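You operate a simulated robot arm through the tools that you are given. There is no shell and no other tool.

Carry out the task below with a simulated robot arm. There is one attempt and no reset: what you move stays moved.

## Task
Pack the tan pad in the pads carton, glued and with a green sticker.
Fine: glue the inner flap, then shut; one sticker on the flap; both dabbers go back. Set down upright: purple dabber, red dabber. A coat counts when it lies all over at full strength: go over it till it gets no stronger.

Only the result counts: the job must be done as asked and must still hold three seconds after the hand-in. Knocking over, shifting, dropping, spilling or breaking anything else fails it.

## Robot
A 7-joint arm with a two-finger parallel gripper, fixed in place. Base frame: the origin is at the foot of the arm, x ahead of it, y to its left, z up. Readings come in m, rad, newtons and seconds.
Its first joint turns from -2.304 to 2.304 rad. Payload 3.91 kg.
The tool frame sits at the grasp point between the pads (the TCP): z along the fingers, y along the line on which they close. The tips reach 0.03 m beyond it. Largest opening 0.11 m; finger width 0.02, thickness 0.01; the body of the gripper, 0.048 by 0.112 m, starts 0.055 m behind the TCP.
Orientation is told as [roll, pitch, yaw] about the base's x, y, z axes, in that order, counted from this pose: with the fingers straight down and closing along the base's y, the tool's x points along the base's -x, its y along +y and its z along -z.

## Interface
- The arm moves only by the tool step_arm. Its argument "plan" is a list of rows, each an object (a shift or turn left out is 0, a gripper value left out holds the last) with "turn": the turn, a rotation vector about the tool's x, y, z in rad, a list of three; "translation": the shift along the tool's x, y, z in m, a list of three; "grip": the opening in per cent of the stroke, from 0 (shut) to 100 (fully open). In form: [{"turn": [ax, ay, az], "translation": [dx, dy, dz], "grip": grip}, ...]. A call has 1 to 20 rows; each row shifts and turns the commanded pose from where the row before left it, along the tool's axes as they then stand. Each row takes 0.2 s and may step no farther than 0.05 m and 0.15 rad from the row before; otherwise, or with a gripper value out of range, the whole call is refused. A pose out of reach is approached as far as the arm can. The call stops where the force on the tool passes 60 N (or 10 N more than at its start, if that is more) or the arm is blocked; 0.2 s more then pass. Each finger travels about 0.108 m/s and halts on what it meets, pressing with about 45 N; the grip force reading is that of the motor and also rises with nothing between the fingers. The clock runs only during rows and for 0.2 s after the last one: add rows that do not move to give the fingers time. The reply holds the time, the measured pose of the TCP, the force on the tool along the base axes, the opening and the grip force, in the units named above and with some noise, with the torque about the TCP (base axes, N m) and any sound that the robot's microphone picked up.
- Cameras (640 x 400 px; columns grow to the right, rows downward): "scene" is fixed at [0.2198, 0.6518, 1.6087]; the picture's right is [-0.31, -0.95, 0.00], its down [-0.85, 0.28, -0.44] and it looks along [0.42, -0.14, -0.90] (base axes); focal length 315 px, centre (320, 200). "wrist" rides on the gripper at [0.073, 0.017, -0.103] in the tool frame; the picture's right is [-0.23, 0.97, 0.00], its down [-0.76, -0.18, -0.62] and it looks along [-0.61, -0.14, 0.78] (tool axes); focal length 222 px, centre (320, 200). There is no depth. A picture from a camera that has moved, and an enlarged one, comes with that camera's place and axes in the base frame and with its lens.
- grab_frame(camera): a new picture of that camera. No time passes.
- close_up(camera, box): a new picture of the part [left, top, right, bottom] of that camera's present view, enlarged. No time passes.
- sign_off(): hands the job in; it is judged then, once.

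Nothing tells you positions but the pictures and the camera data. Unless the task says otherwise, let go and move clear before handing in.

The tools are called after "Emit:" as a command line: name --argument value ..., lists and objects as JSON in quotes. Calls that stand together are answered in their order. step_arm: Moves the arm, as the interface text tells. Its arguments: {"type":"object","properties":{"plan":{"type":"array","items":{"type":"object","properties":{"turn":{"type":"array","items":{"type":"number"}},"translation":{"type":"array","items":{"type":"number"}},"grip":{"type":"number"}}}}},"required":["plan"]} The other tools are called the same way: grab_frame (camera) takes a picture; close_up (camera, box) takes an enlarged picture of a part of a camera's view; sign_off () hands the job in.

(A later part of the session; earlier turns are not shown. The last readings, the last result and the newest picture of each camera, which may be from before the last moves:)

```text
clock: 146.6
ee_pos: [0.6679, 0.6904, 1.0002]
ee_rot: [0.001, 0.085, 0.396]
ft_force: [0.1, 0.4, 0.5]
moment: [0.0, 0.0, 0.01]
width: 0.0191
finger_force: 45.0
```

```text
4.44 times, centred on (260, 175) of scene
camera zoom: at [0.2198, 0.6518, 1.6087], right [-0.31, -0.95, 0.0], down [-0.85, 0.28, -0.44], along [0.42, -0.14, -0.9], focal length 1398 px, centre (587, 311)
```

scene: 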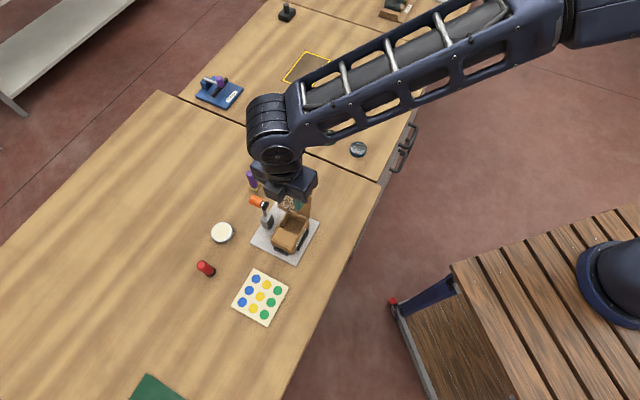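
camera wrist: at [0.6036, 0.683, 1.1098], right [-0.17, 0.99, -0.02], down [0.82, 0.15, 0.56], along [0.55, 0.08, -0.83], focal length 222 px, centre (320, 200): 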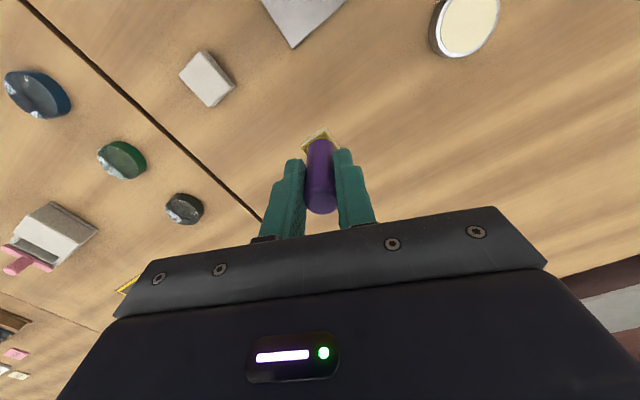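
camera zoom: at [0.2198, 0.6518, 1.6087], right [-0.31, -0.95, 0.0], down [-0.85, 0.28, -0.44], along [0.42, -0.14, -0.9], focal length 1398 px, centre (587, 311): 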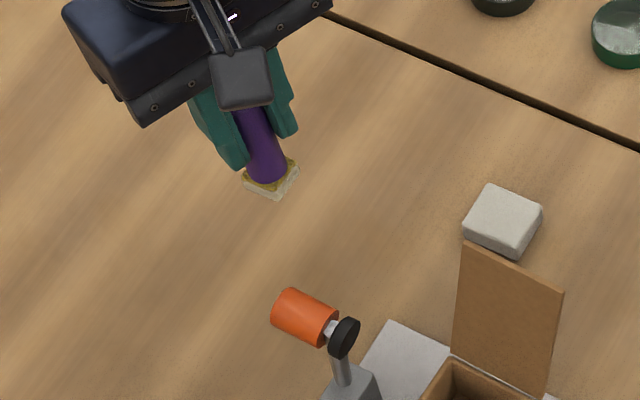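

Above home with the tilt compensated. Lowering vertically toward the table.

Emit:
step_arm --plan '[{"translation": [-0.00255, 0, 0.0299]}, {"translation": [-0.00255, 0, 0.0299]}, {"translation": [-0.00255, 0, 0.0299]}, {}]'

Emit:
close_up --camera "wrist" --box '[270, 90, 380, 210]'

Emit:
close_up --camera "scene" --box '[230, 160, 280, 200]'

```text
clock: 147.6
ee_pos: [0.6681, 0.6901, 0.9104]
ee_rot: [0.001, 0.084, 0.397]
ft_force: [-0.2, 0.0, -0.1]
moment: [-0.01, -0.01, 0.01]
width: 0.0193
finger_force: 45.6
```

```text
3.33 times, centred on (325, 150) of wrist
camera zoom: at [0.6022, 0.6822, 1.0202], right [-0.17, 0.99, -0.02], down [0.82, 0.15, 0.56], along [0.55, 0.08, -0.83], focal length 740 px, centre (303, 367)
```

zoom: 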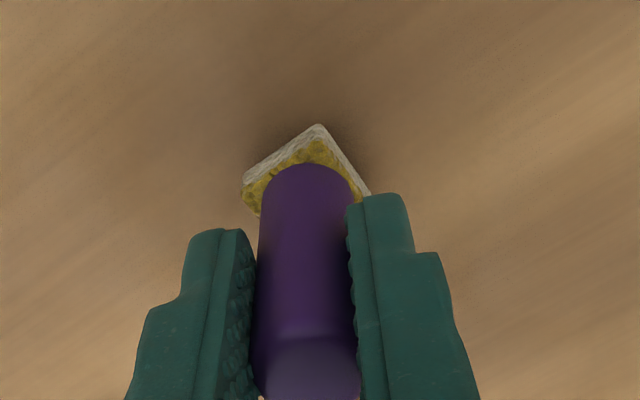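

```text
10.00 times, centred on (255, 180) of scene
camera zoom: at [0.2198, 0.6518, 1.6087], right [-0.31, -0.95, 0.0], down [-0.85, 0.28, -0.44], along [0.42, -0.14, -0.9], focal length 3146 px, centre (970, 400)
```

zoom: 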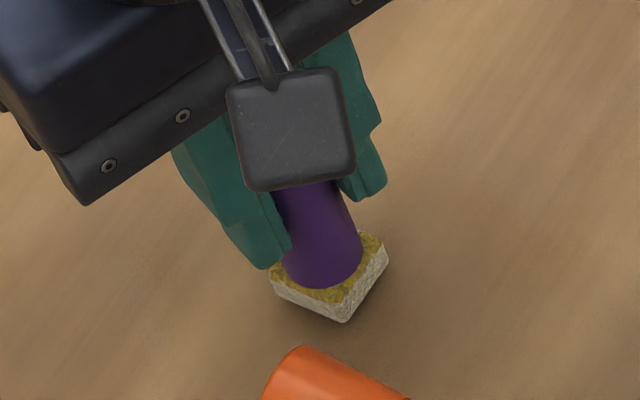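

Emit:
step_arm --plan '[{"translation": [-0.00051, 0, 0.00598]}, {}]'

Emit:
step_arm --plan '[{"translation": [-0.00013, 0, 0.0015]}, {}]'

Emit:
step_arm --plan '[{"translation": [-0.0001, 0, 0.001]}, {}]'

```text
clock: 148.2
ee_pos: [0.6679, 0.6906, 0.9092]
ee_rot: [0.002, 0.082, 0.397]
ft_force: [-2.2, -1.0, 34.3]
moment: [-0.12, -0.35, -0.03]
width: 0.0192
finger_force: 44.9
```

```text
clock: 148.8
ee_pos: [0.6676, 0.6907, 0.904]
ee_rot: [-0.001, 0.082, 0.397]
ft_force: [-1.7, 3.3, 37.5]
moment: [0.21, -0.53, 0.05]
width: 0.0195
finger_force: 44.7
```

```text
clock: 149.4
ee_pos: [0.669, 0.6912, 0.9026]
ee_rot: [-0.002, 0.084, 0.396]
ft_force: [-4.0, 2.4, 37.9]
moment: [0.18, -0.4, 0.07]
width: 0.0196
finger_force: 44.7
```

The dabber is firmly on the table (38 N). I'll relieve a little and check its attitude before opening.

Emit:
step_arm --plan '[{"translation": [0.0001, 0, -0.001]}, {}]'

Emit:
close_up --camera "scene" --box '[230, 160, 280, 200]'

Emit:
close_up --camera "wrist" --box '[270, 90, 380, 210]'

```text
clock: 150.0
ee_pos: [0.668, 0.6905, 0.9038]
ee_rot: [0.0, 0.083, 0.396]
ft_force: [-3.6, 2.2, 28.2]
moment: [0.19, -0.29, 0.06]
width: 0.0192
finger_force: 45.4
```

```text
10.00 times, centred on (255, 180) of scene
camera zoom: at [0.2198, 0.6518, 1.6087], right [-0.31, -0.95, 0.0], down [-0.85, 0.28, -0.44], along [0.42, -0.14, -0.9], focal length 3146 px, centre (970, 400)
```

zoom: 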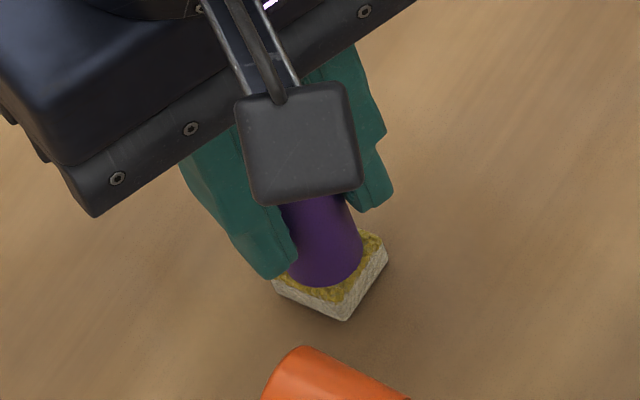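

```text
3.33 times, centred on (325, 150) of wrist
camera zoom: at [0.6029, 0.6818, 1.0131], right [-0.17, 0.99, -0.02], down [0.82, 0.15, 0.56], along [0.55, 0.08, -0.83], focal length 740 px, centre (303, 367)
```

zoom: 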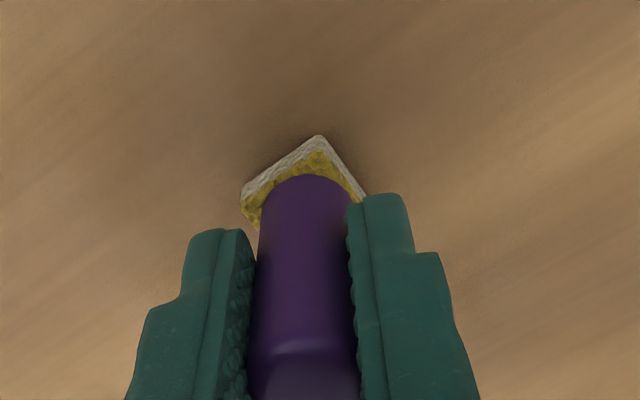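

Emit:
step_arm --plan '[{"translation": [0.0002, 0, -0.002]}, {}]'

Emit:
step_arm --plan '[{"grip": 30}, {"grip": 60}, {"grip": 90}, {}]'

Emit:
close_up --camera "wrist" --box '[230, 90, 430, 215]'

```text
clock: 150.6
ee_pos: [0.6683, 0.6907, 0.9046]
ee_rot: [0.0, 0.086, 0.394]
ft_force: [1.8, -0.2, 4.4]
moment: [-0.02, -0.19, -0.02]
width: 0.0193
finger_force: 44.6
```

```text
clock: 151.6
ee_pos: [0.6683, 0.6909, 0.9058]
ee_rot: [0.0, 0.084, 0.396]
ft_force: [-0.5, 0.8, -0.2]
moment: [-0.02, 0.01, 0.01]
width: 0.0992
finger_force: 0.0
```

```text
3.20 times, centred on (330, 152) of wrist
camera zoom: at [0.6029, 0.6825, 1.0148], right [-0.17, 0.99, -0.02], down [0.82, 0.15, 0.56], along [0.55, 0.08, -0.83], focal length 711 px, centre (288, 352)
```

zoom: 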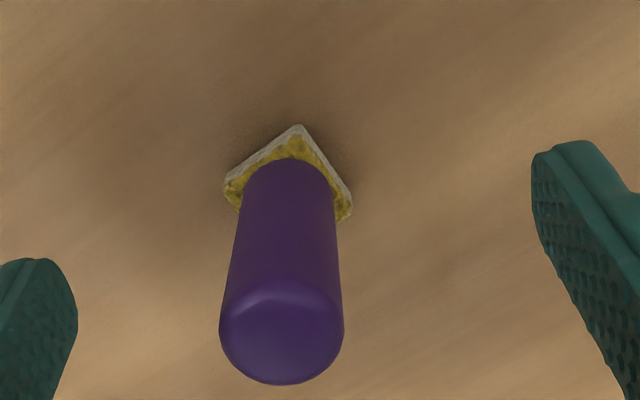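

The purple dabber stands upright at home. Next I'll rise, level the hand, close the fingers and move behind the lid to push it shut.

Emit:
step_arm --plan '[{"translation": [0.00255, 0, -0.0299]}, {"translation": [0.00255, 0, -0.0299]}, {"translation": [0.00255, 0, -0.0299]}, {"translation": [0.00255, 0, -0.0299]}, {"translation": [0.00255, 0, -0.0299]}, {"turn": [0, -0.085, 0], "grip": 0}, {"turn": [0, 0, -0.1263]}, {"turn": [0, 0, -0.1263]}, {"turn": [0, 0, -0.1263]}, {}]'

Emit:
close_up --camera "scene" --box '[225, 155, 325, 255]'

```text
clock: 153.8
ee_pos: [0.6675, 0.6907, 1.0541]
ee_rot: [0.0, 0.0, 0.777]
ft_force: [0.0, 0.1, 0.7]
moment: [0.03, 0.03, 0.0]
width: 0.0
finger_force: 38.4
```

```text
4.00 times, centred on (275, 205) of scene
camera zoom: at [0.2198, 0.6518, 1.6087], right [-0.31, -0.95, 0.0], down [-0.85, 0.28, -0.44], along [0.42, -0.14, -0.9], focal length 1258 px, centre (500, 180)
```

zoom: 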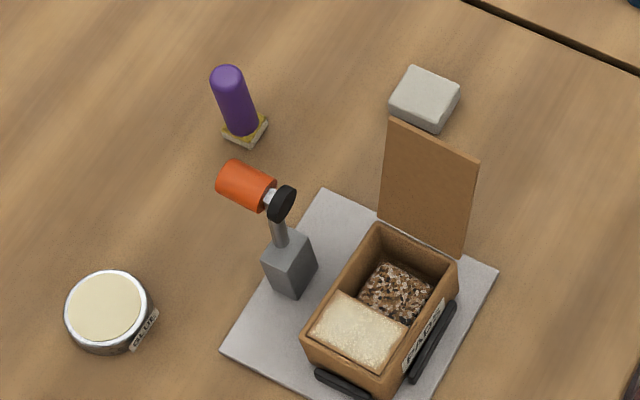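

The purple dabber is upright about 5 mm from its original spot, which I consider fine. Moving behind the lid now with fingers closed.

Emit:
step_arm --plan '[{"translation": [0.03925, -0.004, 0]}, {"translation": [0.03925, -0.004, 0]}, {"translation": [0.03925, -0.004, 0]}, {"translation": [0.03925, -0.004, 0]}, {"translation": [0, 0, 0.04]}, {"translation": [0, 0, 0.04]}, {}]'

Emit:
grab_frame --camera "wrist"

Emit:
close_up --camera "scene" --box '[245, 175, 345, 255]'

```text
clock: 155.4
ee_pos: [0.5654, 0.5683, 0.973]
ee_rot: [0.001, 0.001, 0.774]
ft_force: [1.1, -0.5, 0.1]
moment: [0.0, 0.03, -0.01]
width: 0.0
finger_force: 37.8
```

```text
taken
camera wrist: at [0.5014, 0.5303, 1.0769], right [-0.52, 0.85, 0.0], down [0.67, 0.41, 0.62], along [0.53, 0.32, -0.78], focal length 222 px, centre (320, 200)
```

wrist: 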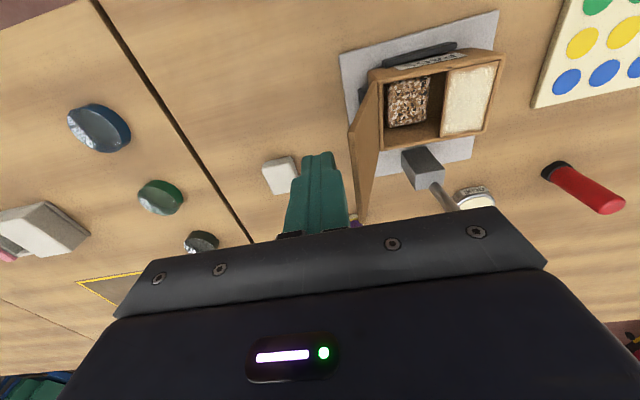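

```text
5.00 times, centred on (295, 215) of scene
camera zoom: at [0.2198, 0.6518, 1.6087], right [-0.31, -0.95, 0.0], down [-0.85, 0.28, -0.44], along [0.42, -0.14, -0.9], focal length 1573 px, centre (445, 125)
```

zoom: 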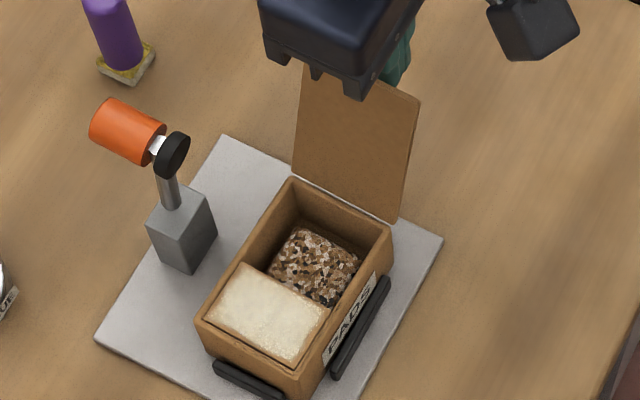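

Fingers are behind the lid, clear of it. Pushing toward the carton in small steps.

Emit:
step_arm --plan '[{"translation": [0, 0.008, 0]}, {"translation": [0, 0.008, 0]}, {"translation": [0, 0.008, 0]}, {"translation": [0, 0.008, 0]}]'

Emit:
step_arm --plan '[{"translation": [0, 0.007, 0]}, {"translation": [0, 0.007, -0.001]}, {}]'

Emit:
close_up --camera "scene" --box '[245, 175, 345, 255]'

```text
clock: 156.4
ee_pos: [0.5436, 0.593, 0.9754]
ee_rot: [-0.001, 0.0, 0.775]
ft_force: [-0.2, 0.4, -0.1]
moment: [0.01, -0.02, -0.03]
width: 0.0
finger_force: 37.6
```

```text
clock: 157.2
ee_pos: [0.5345, 0.6008, 0.9756]
ee_rot: [0.0, 0.001, 0.775]
ft_force: [0.3, 0.0, -0.4]
moment: [0.01, -0.02, 0.05]
width: 0.0
finger_force: 37.7
```

```text
5.00 times, centred on (295, 215) of scene
camera zoom: at [0.2198, 0.6518, 1.6087], right [-0.31, -0.95, 0.0], down [-0.85, 0.28, -0.44], along [0.42, -0.14, -0.9], focal length 1573 px, centre (445, 125)
```

zoom: 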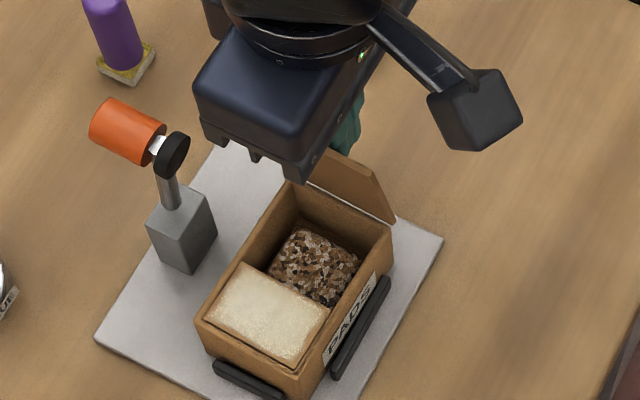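

The lid swings easily. Continuing along its arc.

Emit:
step_arm --plan '[{"translation": [0, 0.009, 0]}, {"translation": [0, 0.007, 0.001]}, {"translation": [0, 0.0065, 0.003]}, {"translation": [0, 0.006, 0.004]}, {"translation": [0, 0.006, 0.005]}, {}]'

Emit:
close_up --camera "scene" --box '[245, 175, 345, 255]'

Emit:
grab_frame --camera "wrist"

```text
clock: 158.6
ee_pos: [0.5096, 0.6269, 0.963]
ee_rot: [0.0, 0.001, 0.775]
ft_force: [1.1, -0.6, 0.3]
moment: [-0.03, 0.0, 0.0]
width: 0.0
finger_force: 37.7
```

```text
5.00 times, centred on (295, 215) of scene
camera zoom: at [0.2198, 0.6518, 1.6087], right [-0.31, -0.95, 0.0], down [-0.85, 0.28, -0.44], along [0.42, -0.14, -0.9], focal length 1573 px, centre (445, 125)
```

zoom: 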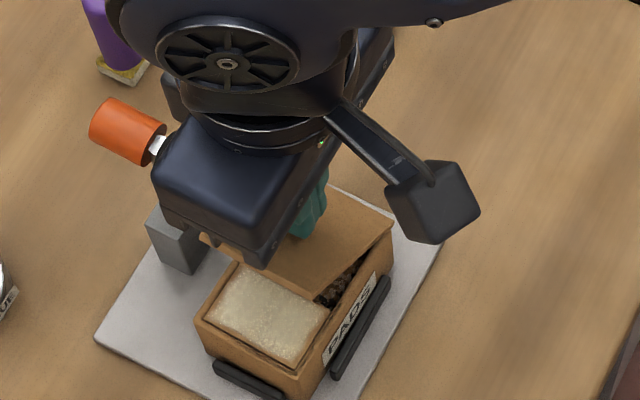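

```text
taken
camera wrist: at [0.4463, 0.5883, 1.0664], right [-0.52, 0.85, 0.0], down [0.67, 0.41, 0.62], along [0.53, 0.32, -0.78], focal length 222 px, centre (320, 200)
```

wrist: 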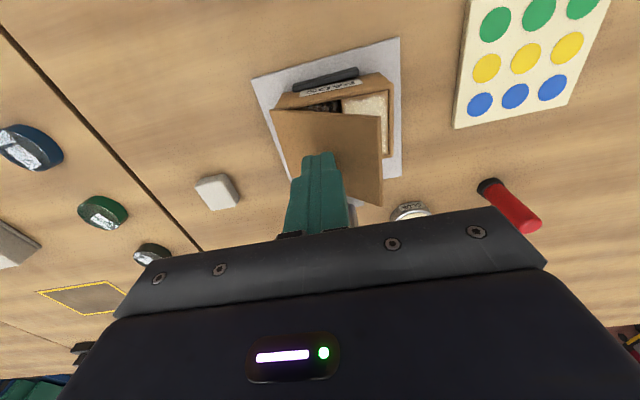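

Emit:
close_up --camera "scene" --box '[255, 180, 310, 230]'

```text
8.00 times, centred on (282, 205) of scene
camera zoom: at [0.2198, 0.6518, 1.6087], right [-0.31, -0.95, 0.0], down [-0.85, 0.28, -0.44], along [0.42, -0.14, -0.9], focal length 2517 px, centre (620, 160)
```

zoom: 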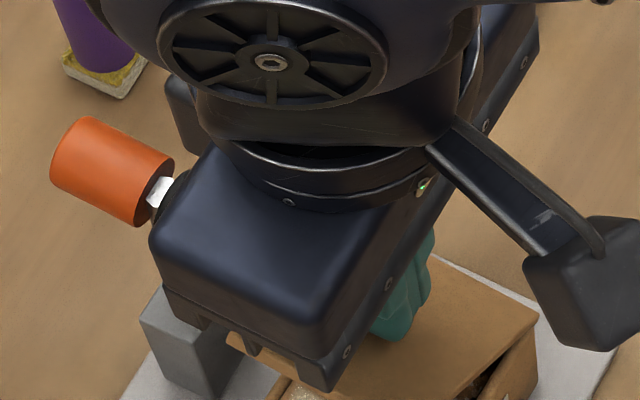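

The hand has a box on its far side that would pass close above the lever at lower height, so I'll shift 18 mm toward the base before lowering the lid further.

Emit:
step_arm --plan '[{"translation": [0.009, 0, -0.002]}, {"translation": [0.009, 0, 0]}, {"translation": [0, 0.0065, 0.0105]}, {"translation": [0, 0.0045, 0.0095]}, {}]'

Emit:
close_up --camera "scene" --box '[245, 175, 345, 255]'

Emit:
close_up --camera "wrist" --box '[230, 60, 430, 215]'

```text
clock: 159.8
ee_pos: [0.4914, 0.6224, 0.9441]
ee_rot: [-0.001, 0.001, 0.776]
ft_force: [-0.2, 0.1, -0.3]
moment: [-0.02, 0.01, -0.04]
width: 0.0
finger_force: 37.0
```

```text
5.00 times, centred on (295, 215) of scene
camera zoom: at [0.2198, 0.6518, 1.6087], right [-0.31, -0.95, 0.0], down [-0.85, 0.28, -0.44], along [0.42, -0.14, -0.9], focal length 1573 px, centre (445, 125)
```

zoom: 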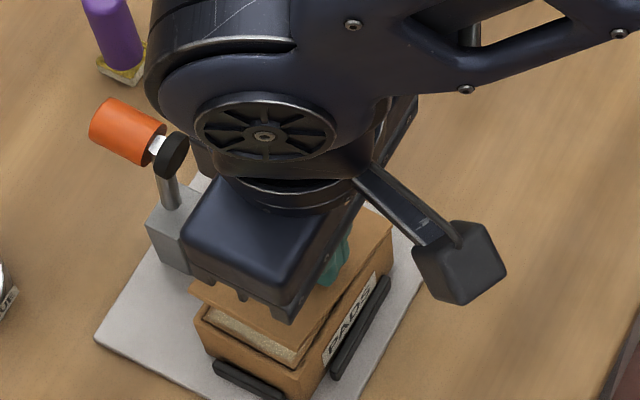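

```text
2.58 times, centred on (330, 138) of wrist
camera zoom: at [0.4274, 0.5841, 1.048], right [-0.52, 0.85, 0.0], down [0.67, 0.41, 0.62], along [0.53, 0.32, -0.78], focal length 573 px, centre (294, 361)
```

zoom: 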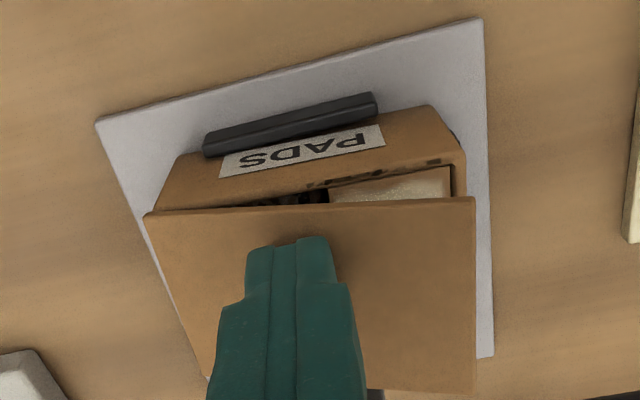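

The lid is almost down. Lowering further gently.

Emit:
step_arm --plan '[{"translation": [0, 0.0025, 0.007]}, {"translation": [0, 0.001, 0.004]}, {}]'

Emit:
close_up --camera "wrist" --box '[230, 60, 430, 215]'

```text
clock: 160.6
ee_pos: [0.4887, 0.6234, 0.9321]
ee_rot: [0.0, 0.0, 0.775]
ft_force: [-0.3, 0.0, -0.2]
moment: [-0.01, 0.0, -0.03]
width: 0.0
finger_force: 37.7
```

```text
2.58 times, centred on (330, 138) of wrist
camera zoom: at [0.4243, 0.5864, 1.0372], right [-0.52, 0.85, 0.0], down [0.67, 0.41, 0.62], along [0.53, 0.32, -0.78], focal length 573 px, centre (294, 361)
```

zoom: 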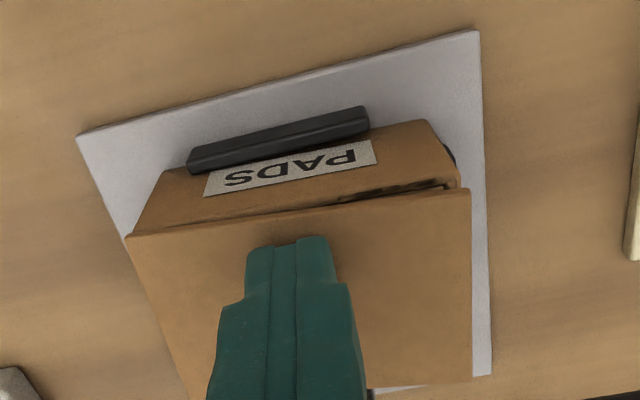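

Emit:
step_arm --plan '[{"translation": [0, 0.0005, 0.002]}, {"translation": [0, 0, 0.0015]}, {}]'

Emit:
step_arm --plan '[{"translation": [0, 0, 0.001]}, {}]'

```text
clock: 161.4
ee_pos: [0.4886, 0.6242, 0.9309]
ee_rot: [0.0, 0.001, 0.774]
ft_force: [0.7, -0.1, 0.0]
moment: [-0.01, -0.02, 0.01]
width: 0.0002
finger_force: 37.8
```

```text
clock: 162.0
ee_pos: [0.4882, 0.6249, 0.9293]
ee_rot: [0.0, 0.0, 0.775]
ft_force: [0.0, -0.3, -0.3]
moment: [0.01, -0.01, -0.01]
width: 0.0001
finger_force: 37.7
```

Emit:
step_arm --plan '[{"translation": [0, 0.012, -0.004]}, {"translation": [0, 0.012, 0]}, {"translation": [-0.009, 0.001, 0]}, {"translation": [-0.009, 0, 0]}, {}]'

Emit:
close_up --camera "wrist" --box '[230, 60, 430, 215]'

Emit:
close_up --camera "scene" --box '[245, 175, 345, 255]'

```text
clock: 163.2
ee_pos: [0.4831, 0.6552, 0.933]
ee_rot: [-0.001, 0.001, 0.777]
ft_force: [-0.1, -0.1, 0.3]
moment: [0.01, 0.01, -0.04]
width: 0.0002
finger_force: 37.8
```

```text
2.58 times, centred on (330, 138) of wrist
camera zoom: at [0.4188, 0.6167, 1.0367], right [-0.52, 0.85, 0.0], down [0.67, 0.41, 0.62], along [0.53, 0.32, -0.78], focal length 573 px, centre (294, 361)
```

zoom: 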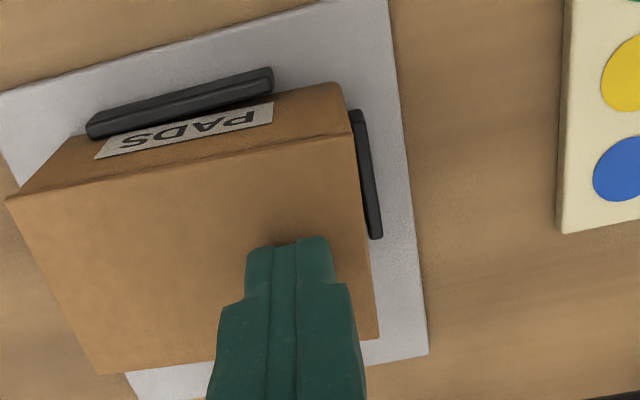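

```text
5.00 times, centred on (295, 215) of scene
camera zoom: at [0.2198, 0.6518, 1.6087], right [-0.31, -0.95, 0.0], down [-0.85, 0.28, -0.44], along [0.42, -0.14, -0.9], focal length 1573 px, centre (445, 125)
```

zoom: 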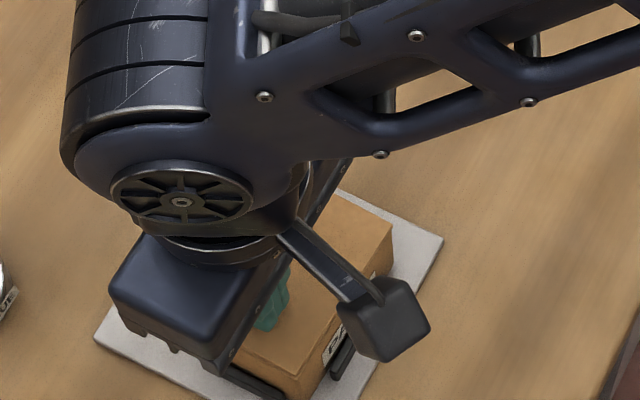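

The lid has closed. I'll press it down over the glued flap and hold.

Emit:
step_arm --plan '[{"translation": [0, 0, 0.003]}, {"translation": [0, 0, 0.001]}, {}]'

Emit:
step_arm --plan '[{"translation": [0, 0, 0.001]}, {}]'

```text
clock: 164.0
ee_pos: [0.4825, 0.6554, 0.9282]
ee_rot: [-0.001, 0.001, 0.775]
ft_force: [-0.5, 0.0, -0.2]
moment: [-0.02, 0.01, 0.02]
width: 0.0
finger_force: 37.6
```

```text
clock: 164.6
ee_pos: [0.4833, 0.6542, 0.9274]
ee_rot: [0.001, -0.001, 0.775]
ft_force: [-0.3, -0.5, -0.3]
moment: [0.01, -0.03, 0.03]
width: 0.0002
finger_force: 37.8
```

Emit:
step_arm --plan '[{"translation": [0, 0.003, 0]}, {"translation": [0, 0, 0.001]}, {}]'

Emit:
step_arm --plan '[{"translation": [0, 0, 0.001]}, {}]'

```text
clock: 165.4
ee_pos: [0.479, 0.6575, 0.9261]
ee_rot: [0.0, 0.001, 0.775]
ft_force: [0.5, -0.5, 0.6]
moment: [0.03, 0.0, 0.0]
width: 0.0
finger_force: 37.8
```

```text
clock: 166.0
ee_pos: [0.4799, 0.6568, 0.9269]
ee_rot: [0.0, 0.001, 0.776]
ft_force: [-2.5, -0.5, 4.9]
moment: [-0.01, 0.09, -0.01]
width: 0.0
finger_force: 37.7
```

Emit:
step_arm --plan '[{"translation": [0, 0, 0.001]}, {}, {}, {}, {}, {}, {}, {}, {}, {}, {}, {}, {}, {}, {}, {}]'

```text
clock: 169.4
ee_pos: [0.4809, 0.6574, 0.9251]
ee_rot: [-0.002, 0.0, 0.774]
ft_force: [0.2, 0.0, 14.9]
moment: [-0.05, -0.04, 0.01]
width: 0.0003
finger_force: 37.9
```

Held at about 15 N for three seconds. Lifting clear and inspecting the lid, on the way to the red dabber.

Emit:
step_arm --plan '[{"translation": [0, 0, -0.02]}, {"translation": [0, 0, -0.04]}, {"translation": [0, 0, -0.04]}, {"translation": [-0.0265, 0.0284, 0], "grip": 100}, {"translation": [-0.0265, 0.0284, 0]}, {"translation": [-0.0265, 0.0284, 0]}, {"translation": [-0.0265, 0.0284, 0]}, {"translation": [-0.0265, 0.0284, 0]}, {}]'

Emit:
close_up --camera "scene" --box '[245, 175, 345, 255]'

Emit:
grab_frame --camera "wrist"

```text
clock: 171.4
ee_pos: [0.4768, 0.8494, 1.0263]
ee_rot: [0.0, -0.001, 0.775]
ft_force: [1.1, -0.4, -0.2]
moment: [0.02, 0.01, 0.0]
width: 0.1102
finger_force: 0.0
```

```text
5.00 times, centred on (295, 215) of scene
camera zoom: at [0.2198, 0.6518, 1.6087], right [-0.31, -0.95, 0.0], down [-0.85, 0.28, -0.44], along [0.42, -0.14, -0.9], focal length 1573 px, centre (445, 125)
```

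zoom: 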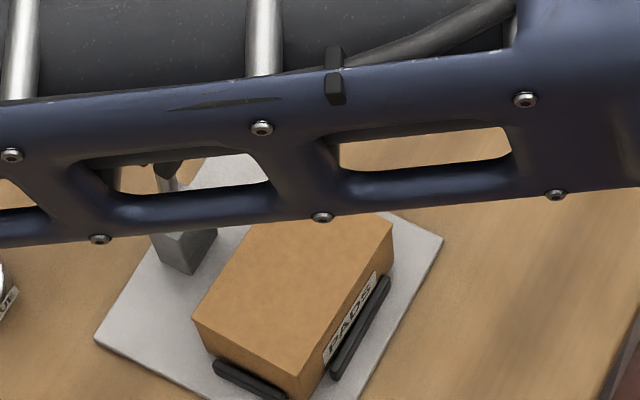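

```text
taken
camera wrist: at [0.4125, 0.8114, 1.1291], right [-0.52, 0.85, 0.0], down [0.67, 0.41, 0.62], along [0.53, 0.32, -0.78], focal length 222 px, centre (320, 200)
```

wrist: 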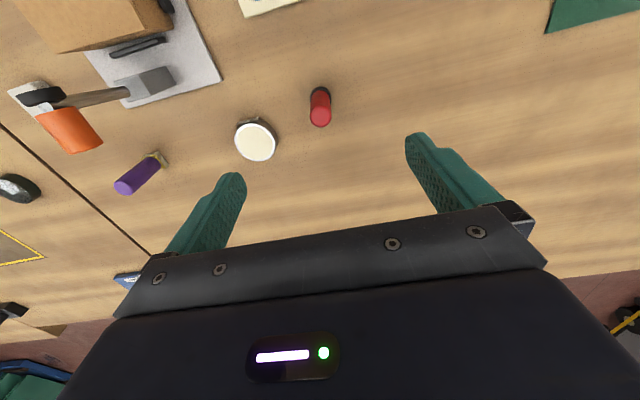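

The lid stays shut flat. The red dabber is below me; zooming to centre on it.

Emit:
close_up --camera "wrist" --box '[270, 60, 370, 140]'

```text
5.00 times, centred on (320, 100) of wrist
camera zoom: at [0.4125, 0.8114, 1.1291], right [-0.52, 0.85, 0.0], down [0.67, 0.41, 0.62], along [0.53, 0.32, -0.78], focal length 1111 px, centre (320, 700)
```

zoom: 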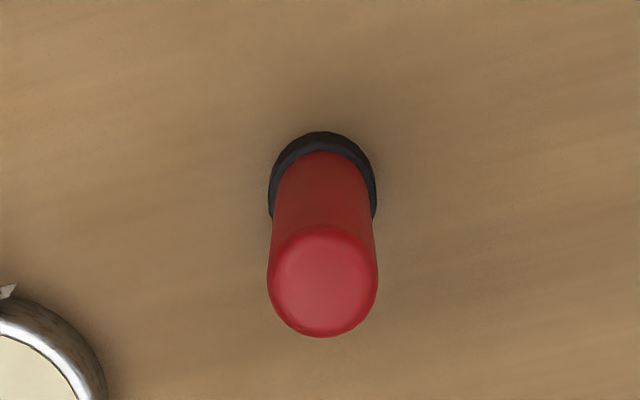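

Well centred. I'll narrow the opening (the glue pot is close by) and descend to grip the red handle.

Emit:
step_arm --plan '[{"translation": [0.001, 0.0005, 0], "grip": 50}, {}, {"translation": [0, 0, 0.036]}, {"translation": [0, 0, 0.036]}, {"translation": [0, 0, 0.036]}, {"translation": [0, 0, 0.028]}, {}]'

Emit:
close_up --camera "wrist" --box '[230, 100, 430, 225]'

```text
clock: 173.0
ee_pos: [0.4759, 0.8506, 0.8884]
ee_rot: [0.001, 0.001, 0.775]
ft_force: [0.4, 0.4, -0.5]
moment: [0.0, 0.01, 0.03]
width: 0.0549
finger_force: 0.0
```

```text
3.20 times, centred on (330, 162) of wrist
camera zoom: at [0.412, 0.8128, 0.9923], right [-0.52, 0.85, 0.0], down [0.67, 0.41, 0.62], along [0.53, 0.32, -0.78], focal length 711 px, centre (288, 320)
```

zoom: 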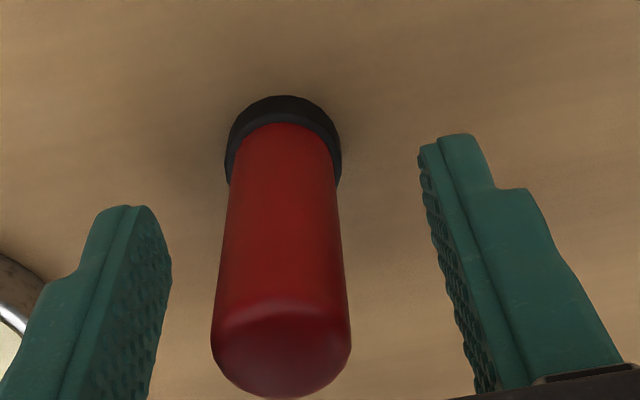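

Emit:
step_arm --plan '[{"translation": [0.001, -0.0008, 0]}, {"grip": 0}, {}, {}, {}]'

Emit:
close_up --camera "wrist" --box '[230, 100, 430, 225]'

```text
clock: 174.2
ee_pos: [0.4757, 0.8498, 0.8884]
ee_rot: [-0.001, 0.0, 0.775]
ft_force: [0.3, -0.1, 0.8]
moment: [0.01, -0.04, -0.02]
width: 0.0205
finger_force: 44.8
```

```text
3.20 times, centred on (330, 162) of wrist
camera zoom: at [0.4118, 0.8116, 0.9928], right [-0.52, 0.85, 0.0], down [0.67, 0.41, 0.62], along [0.53, 0.32, -0.78], focal length 711 px, centre (288, 320)
```

zoom: 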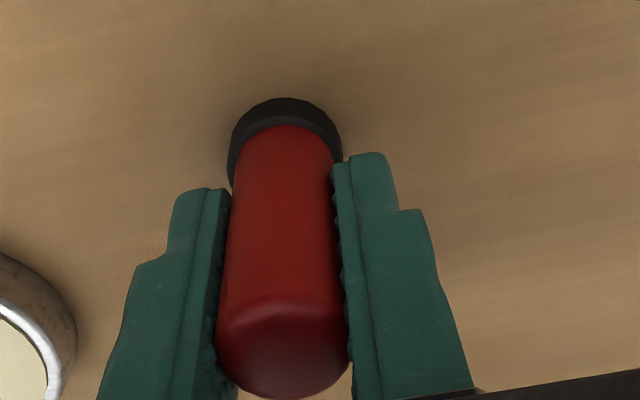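

Red dabber gripped (home TCP 0.4757, 0.8498, 0.888). Lifting slowly and moving above the outer green sticker.

Emit:
step_arm --plan '[{"translation": [0, 0, -0.008]}, {"translation": [0, 0, -0.015]}, {"translation": [0, 0, -0.015]}, {"translation": [0, 0, -0.015]}, {"translation": [0, 0, -0.015]}, {"translation": [0, 0, -0.012]}, {"translation": [0.0247, 0.0034, 0]}, {"translation": [0.0247, 0.0034, 0]}, {"translation": [0.0247, 0.0034, 0]}, {"translation": [0.0247, 0.0034, 0]}, {"translation": [0.0247, 0.0034, 0]}, {"translation": [0.0247, 0.0034, 0]}, {"translation": [0.0247, 0.0034, 0]}, {}]'

Emit:
grab_frame --camera "wrist"

Emit:
close_up --camera "wrist" --box '[230, 60, 430, 215]'

```text
clock: 177.2
ee_pos: [0.3344, 0.7461, 0.9692]
ee_rot: [0.001, -0.001, 0.776]
ft_force: [0.0, 0.3, -0.1]
moment: [-0.02, 0.01, 0.01]
width: 0.0207
finger_force: 45.0
```

```text
taken
camera wrist: at [0.2697, 0.7079, 1.0728], right [-0.52, 0.85, 0.0], down [0.67, 0.41, 0.62], along [0.53, 0.32, -0.78], focal length 222 px, centre (320, 200)
```

wrist: 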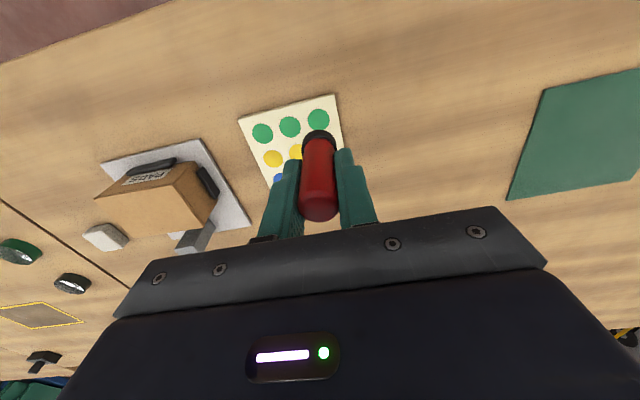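

```text
2.58 times, centred on (330, 138) of wrist
camera zoom: at [0.2697, 0.7079, 1.0728], right [-0.52, 0.85, 0.0], down [0.67, 0.41, 0.62], along [0.53, 0.32, -0.78], focal length 573 px, centre (294, 361)
```

zoom: 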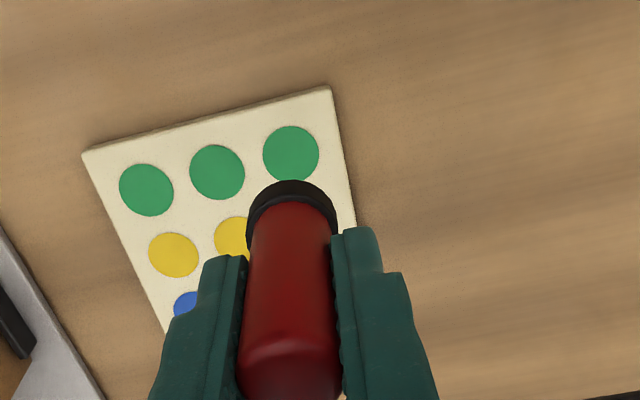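

The outer green sticker is just ahead of the dabber tip. I'll lower partway and re-check alignment.

Emit:
step_arm --plan '[{"translation": [-0.003, -0.001, 0.02]}, {"translation": [0, 0, 0.02]}, {"translation": [0, 0, 0.015]}, {}]'

Emit:
close_up --camera "wrist" --box '[250, 80, 390, 190]'

Emit:
close_up --camera "scene" --box '[225, 260, 305, 330]'

```text
clock: 178.2
ee_pos: [0.3391, 0.7472, 0.9147]
ee_rot: [0.001, 0.002, 0.773]
ft_force: [0.3, 0.0, -0.3]
moment: [0.03, 0.02, 0.01]
width: 0.0204
finger_force: 45.1
```

```text
3.64 times, centred on (320, 135) of wrist
camera zoom: at [0.2739, 0.7091, 1.0173], right [-0.52, 0.85, 0.0], down [0.67, 0.41, 0.62], along [0.53, 0.32, -0.78], focal length 808 px, centre (320, 436)
```

zoom: 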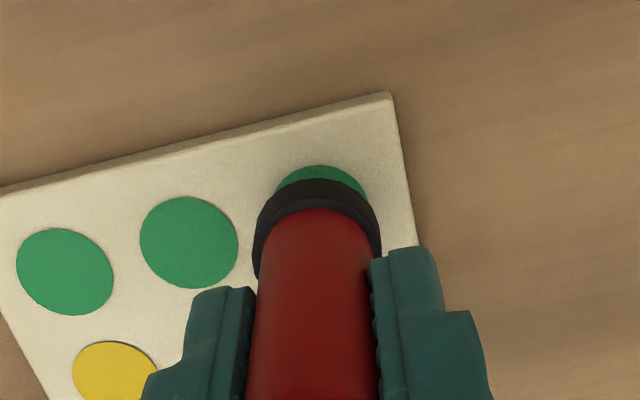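

```text
5.71 times, centred on (265, 295) of scene
camera zoom: at [0.2198, 0.6518, 1.6087], right [-0.31, -0.95, 0.0], down [-0.85, 0.28, -0.44], along [0.42, -0.14, -0.9], focal length 1798 px, centre (634, -343)
```

zoom: 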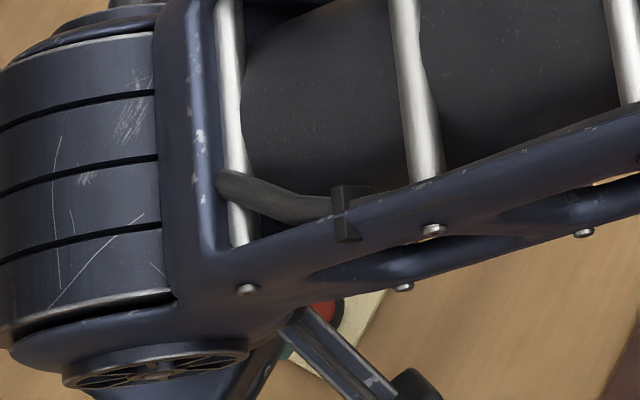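

Alignment is close (within ~2 mm). Lowering gently to contact on the green sticker.

Emit:
step_arm --plan '[{"translation": [-0.0015, 0, 0.012]}, {"translation": [0, 0, 0.003]}, {}]'

Emit:
close_up --camera "wrist" --box '[250, 80, 390, 190]'

```text
clock: 179.0
ee_pos: [0.3395, 0.7482, 0.9001]
ee_rot: [0.003, -0.004, 0.777]
ft_force: [0.4, -3.4, 24.8]
moment: [-0.33, -0.08, -0.01]
width: 0.0202
finger_force: 44.9
```

```text
3.64 times, centred on (320, 135) of wrist
camera zoom: at [0.2753, 0.7098, 1.0038], right [-0.52, 0.85, 0.0], down [0.67, 0.4, 0.63], along [0.53, 0.33, -0.78], focal length 808 px, centre (320, 436)
```

zoom: 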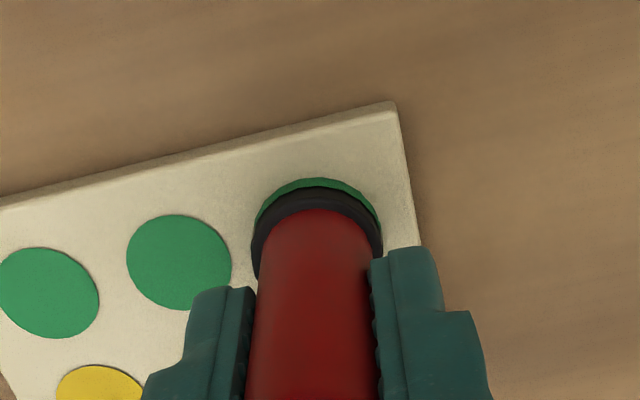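

Contact at 25 N and green shows around the tip. Lifting to check whether the sticker came along.

Emit:
step_arm --plan '[{}, {"translation": [0, 0, -0.005]}, {"translation": [0, 0, -0.015]}, {"translation": [0, 0, -0.02]}, {"translation": [0, 0, -0.02]}, {}]'

Emit:
close_up --camera "wrist" --box '[230, 60, 430, 215]'

```text
clock: 180.4
ee_pos: [0.3393, 0.7486, 0.9589]
ee_rot: [-0.002, 0.0, 0.776]
ft_force: [-0.1, -0.2, -0.9]
moment: [-0.03, 0.0, 0.0]
width: 0.0203
finger_force: 44.9
```

```text
2.58 times, centred on (330, 138) of wrist
camera zoom: at [0.2755, 0.7108, 1.0626], right [-0.52, 0.85, 0.0], down [0.67, 0.41, 0.62], along [0.53, 0.32, -0.78], focal length 573 px, centre (294, 361)
```

zoom: 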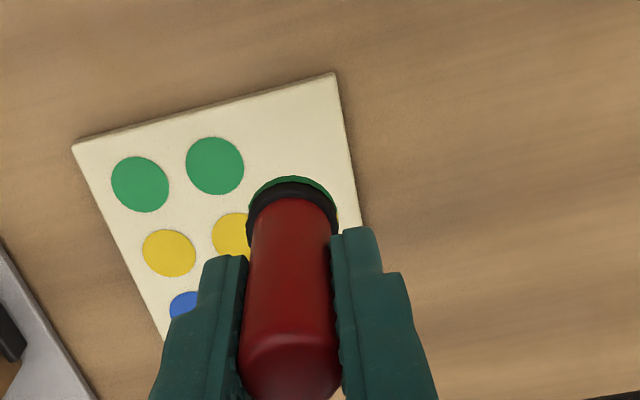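

The sticker is on the red dabber. Carrying it over the closed lid.

Emit:
step_arm --plan '[{"translation": [0, 0, -0.02]}, {"translation": [0, 0, -0.015]}, {"translation": [-0.006, -0.0319, 0]}, {"translation": [-0.006, -0.0319, 0]}, {"translation": [-0.006, -0.0319, 0]}, {"translation": [-0.006, -0.0319, 0]}, {"translation": [-0.006, -0.0319, 0]}, {"translation": [-0.006, -0.0319, 0]}, {}]'

Emit:
close_up --camera "wrist" --box '[230, 60, 430, 215]'

Emit:
close_up --camera "scene" --box '[245, 175, 345, 255]'

```text
clock: 182.4
ee_pos: [0.4996, 0.6386, 0.9934]
ee_rot: [0.001, -0.001, 0.775]
ft_force: [-0.3, -0.6, -0.4]
moment: [0.02, 0.0, 0.01]
width: 0.0202
finger_force: 45.1
```

```text
2.58 times, centred on (330, 138) of wrist
camera zoom: at [0.4353, 0.5997, 1.0968], right [-0.52, 0.85, 0.0], down [0.67, 0.41, 0.62], along [0.53, 0.32, -0.78], focal length 573 px, centre (294, 361)
```

zoom: 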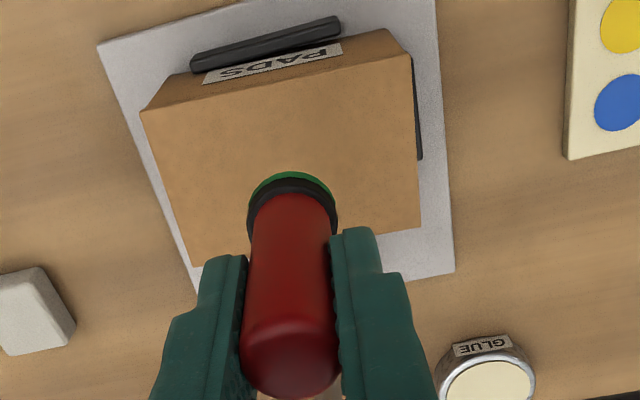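

```text
5.00 times, centred on (295, 215) of scene
camera zoom: at [0.2198, 0.6518, 1.6087], right [-0.31, -0.95, 0.0], down [-0.85, 0.28, -0.44], along [0.42, -0.14, -0.9], focal length 1573 px, centre (445, 125)
```

zoom: 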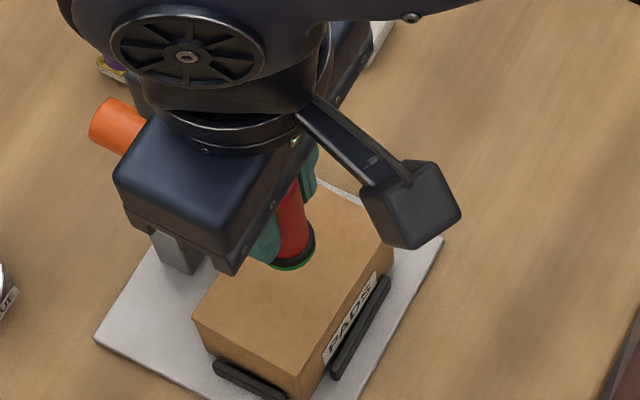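

Centred over the lid. Lowering gently to place the sticker.

Emit:
step_arm --plan '[{"translation": [0, 0, 0.015]}, {"translation": [0, 0, 0.012]}, {"translation": [0, 0, 0.005]}, {}]'

Emit:
step_arm --plan '[{"translation": [0, 0, 0.002]}, {}]'

```text
clock: 183.4
ee_pos: [0.4984, 0.6366, 0.9609]
ee_rot: [0.0, 0.0, 0.774]
ft_force: [0.8, -0.4, -0.1]
moment: [0.04, 0.0, 0.03]
width: 0.0196
finger_force: 44.5
```

```text
clock: 184.0
ee_pos: [0.4997, 0.6372, 0.9605]
ee_rot: [0.0, 0.001, 0.777]
ft_force: [0.1, 0.0, -0.7]
moment: [0.0, -0.02, 0.04]
width: 0.0195
finger_force: 44.8
```

Emit:
step_arm --plan '[{"translation": [0, 0, 0.002]}, {}]'

Emit:
step_arm --plan '[{"translation": [0, 0, 0.0015]}, {}]'

```text
clock: 184.6
ee_pos: [0.4972, 0.6357, 0.9586]
ee_rot: [0.001, -0.001, 0.775]
ft_force: [0.3, -0.6, -1.3]
moment: [0.0, -0.02, 0.02]
width: 0.0196
finger_force: 44.5
```

```text
clock: 185.2
ee_pos: [0.4984, 0.6373, 0.9573]
ee_rot: [0.001, -0.001, 0.776]
ft_force: [0.4, 0.6, -1.4]
moment: [0.02, 0.04, -0.01]
width: 0.0198
finger_force: 45.1
```

Emit:
step_arm --plan '[{"translation": [0, 0, 0.0015]}, {}]'

Emit:
step_arm --plan '[{"translation": [0, 0, 0.0015]}, {}]'

```text
clock: 185.8
ee_pos: [0.4994, 0.6378, 0.9559]
ee_rot: [-0.001, -0.001, 0.775]
ft_force: [-0.4, 1.2, 11.1]
moment: [-0.01, -0.01, -0.05]
width: 0.0194
finger_force: 45.3
```

```text
clock: 186.4
ee_pos: [0.4988, 0.6369, 0.9558]
ee_rot: [0.001, -0.004, 0.776]
ft_force: [1.5, 2.3, 27.0]
moment: [-0.03, -0.12, 0.02]
width: 0.0197
finger_force: 44.8
```

Pressed at 27 N; hold briefly, then lift and check.

Emit:
step_arm --plan '[{}, {}, {}, {}, {}, {"translation": [0, 0, -0.003]}, {"translation": [0, 0, -0.015]}, {"translation": [0, 0, -0.02]}, {"translation": [0, 0, -0.02]}, {}]'

Emit:
close_up --camera "wrist" --box '[230, 60, 430, 215]'

Emit:
close_up --camera "scene" --box '[245, 175, 345, 255]'

```text
clock: 188.6
ee_pos: [0.4983, 0.6371, 1.0123]
ee_rot: [-0.001, 0.0, 0.774]
ft_force: [0.5, 0.4, -1.1]
moment: [-0.03, -0.03, 0.01]
width: 0.0195
finger_force: 44.8
```

```text
2.58 times, centred on (330, 138) of wrist
camera zoom: at [0.4343, 0.5993, 1.1148], right [-0.52, 0.85, 0.0], down [0.67, 0.41, 0.62], along [0.53, 0.32, -0.78], focal length 573 px, centre (294, 361)
```

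zoom: 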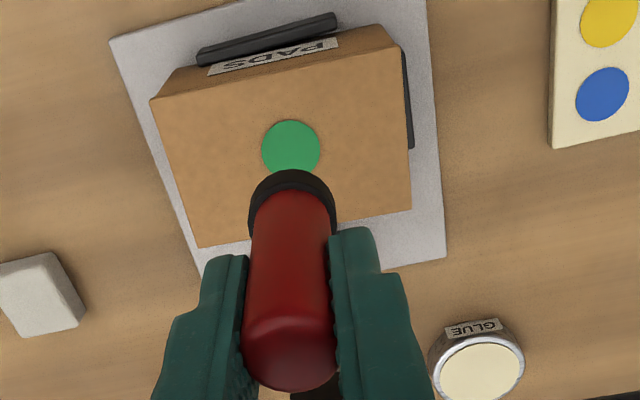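

```text
5.00 times, centred on (295, 215) of scene
camera zoom: at [0.2198, 0.6518, 1.6087], right [-0.31, -0.95, 0.0], down [-0.85, 0.28, -0.44], along [0.42, -0.14, -0.9], focal length 1573 px, centre (445, 125)
```

zoom: 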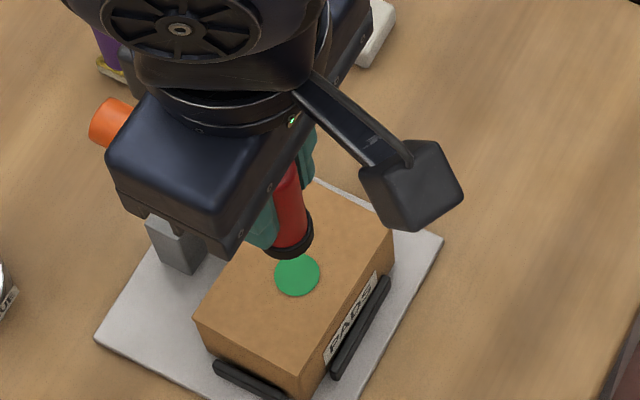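

The green sticker sits on the lid, and the lid stays shut. Now returning the red dabber to its home spot.

Emit:
step_arm --plan '[{"translation": [0, 0.042, 0]}, {"translation": [0, 0.042, 0]}, {"translation": [0, 0.042, 0]}, {"translation": [0, 0.042, 0]}, {"translation": [-0.0339, 0, 0]}, {"translation": [-0.0339, 0, 0]}, {"translation": [-0.0339, 0, 0]}, {"translation": [-0.0338, 0, 0]}, {"translation": [0, 0, 0.03]}, {"translation": [0, 0, 0.03]}, {"translation": [0, 0, 0.03]}, {"translation": [0, 0, 0.015]}, {}]'

Emit:
close_up --camera "wrist" --box '[230, 60, 430, 215]'

Emit:
close_up --camera "scene" --box '[180, 230, 260, 290]'

```text
clock: 191.4
ee_pos: [0.4774, 0.8508, 0.9057]
ee_rot: [0.0, 0.001, 0.775]
ft_force: [0.7, -0.1, -0.6]
moment: [0.03, -0.01, 0.01]
width: 0.0195
finger_force: 44.5
```

```text
2.58 times, centred on (330, 138) of wrist
camera zoom: at [0.414, 0.8128, 1.01], right [-0.52, 0.85, 0.0], down [0.67, 0.41, 0.62], along [0.53, 0.32, -0.78], focal length 573 px, centre (294, 361)
```

zoom: 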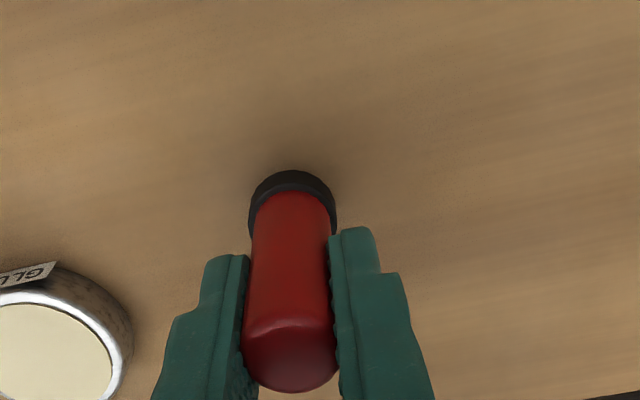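

```text
6.67 times, centred on (220, 260) of scene
camera zoom: at [0.2198, 0.6518, 1.6087], right [-0.31, -0.95, 0.0], down [-0.85, 0.28, -0.44], along [0.42, -0.14, -0.9], focal length 2097 px, centre (987, -200)
```

zoom: 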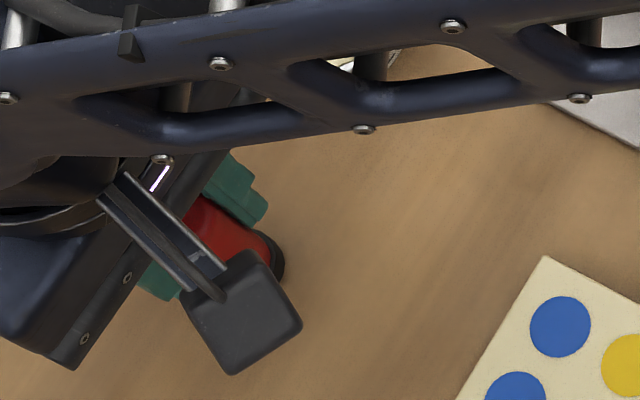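

Emit:
step_arm --plan '[{"translation": [0, 0, 0.005]}, {"translation": [0, 0, 0.004]}, {}]'

Emit:
step_arm --plan '[{"translation": [0, 0, 0.002]}, {}]'

```text
clock: 192.2
ee_pos: [0.4769, 0.8516, 0.8992]
ee_rot: [0.0, -0.003, 0.776]
ft_force: [0.3, -5.0, 18.2]
moment: [-0.33, 0.01, 0.02]
width: 0.0195
finger_force: 45.1
```

```text
clock: 192.8
ee_pos: [0.4772, 0.8524, 0.8989]
ee_rot: [0.003, -0.007, 0.774]
ft_force: [2.1, 0.3, 37.3]
moment: [0.0, -0.07, -0.02]
width: 0.0198
finger_force: 45.0
```

The dabber is on the table. Relieving the press, then opening.

Emit:
step_arm --plan '[{"translation": [0, 0, -0.002]}, {}]'

Emit:
step_arm --plan '[{"grip": 30}, {"grip": 50}, {}, {}]'

Emit:
close_up --camera "wrist" --box '[230, 60, 430, 215]'

```text
clock: 193.4
ee_pos: [0.4773, 0.8497, 0.8982]
ee_rot: [0.001, -0.001, 0.774]
ft_force: [5.3, 12.8, 27.6]
moment: [0.66, -0.25, 0.0]
width: 0.0197
finger_force: 45.0
```

```text
clock: 194.4
ee_pos: [0.4778, 0.8514, 0.8985]
ee_rot: [0.0, 0.0, 0.773]
ft_force: [-0.1, -0.7, 0.8]
moment: [-0.02, 0.02, 0.01]
width: 0.0552
finger_force: 0.1
```

```text
2.58 times, centred on (330, 138) of wrist
camera zoom: at [0.4137, 0.8127, 1.001], right [-0.52, 0.85, 0.0], down [0.67, 0.41, 0.62], along [0.53, 0.32, -0.78], focal length 573 px, centre (294, 361)
```

zoom: 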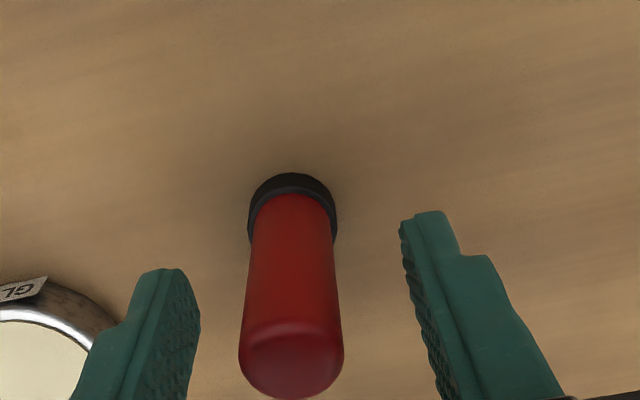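

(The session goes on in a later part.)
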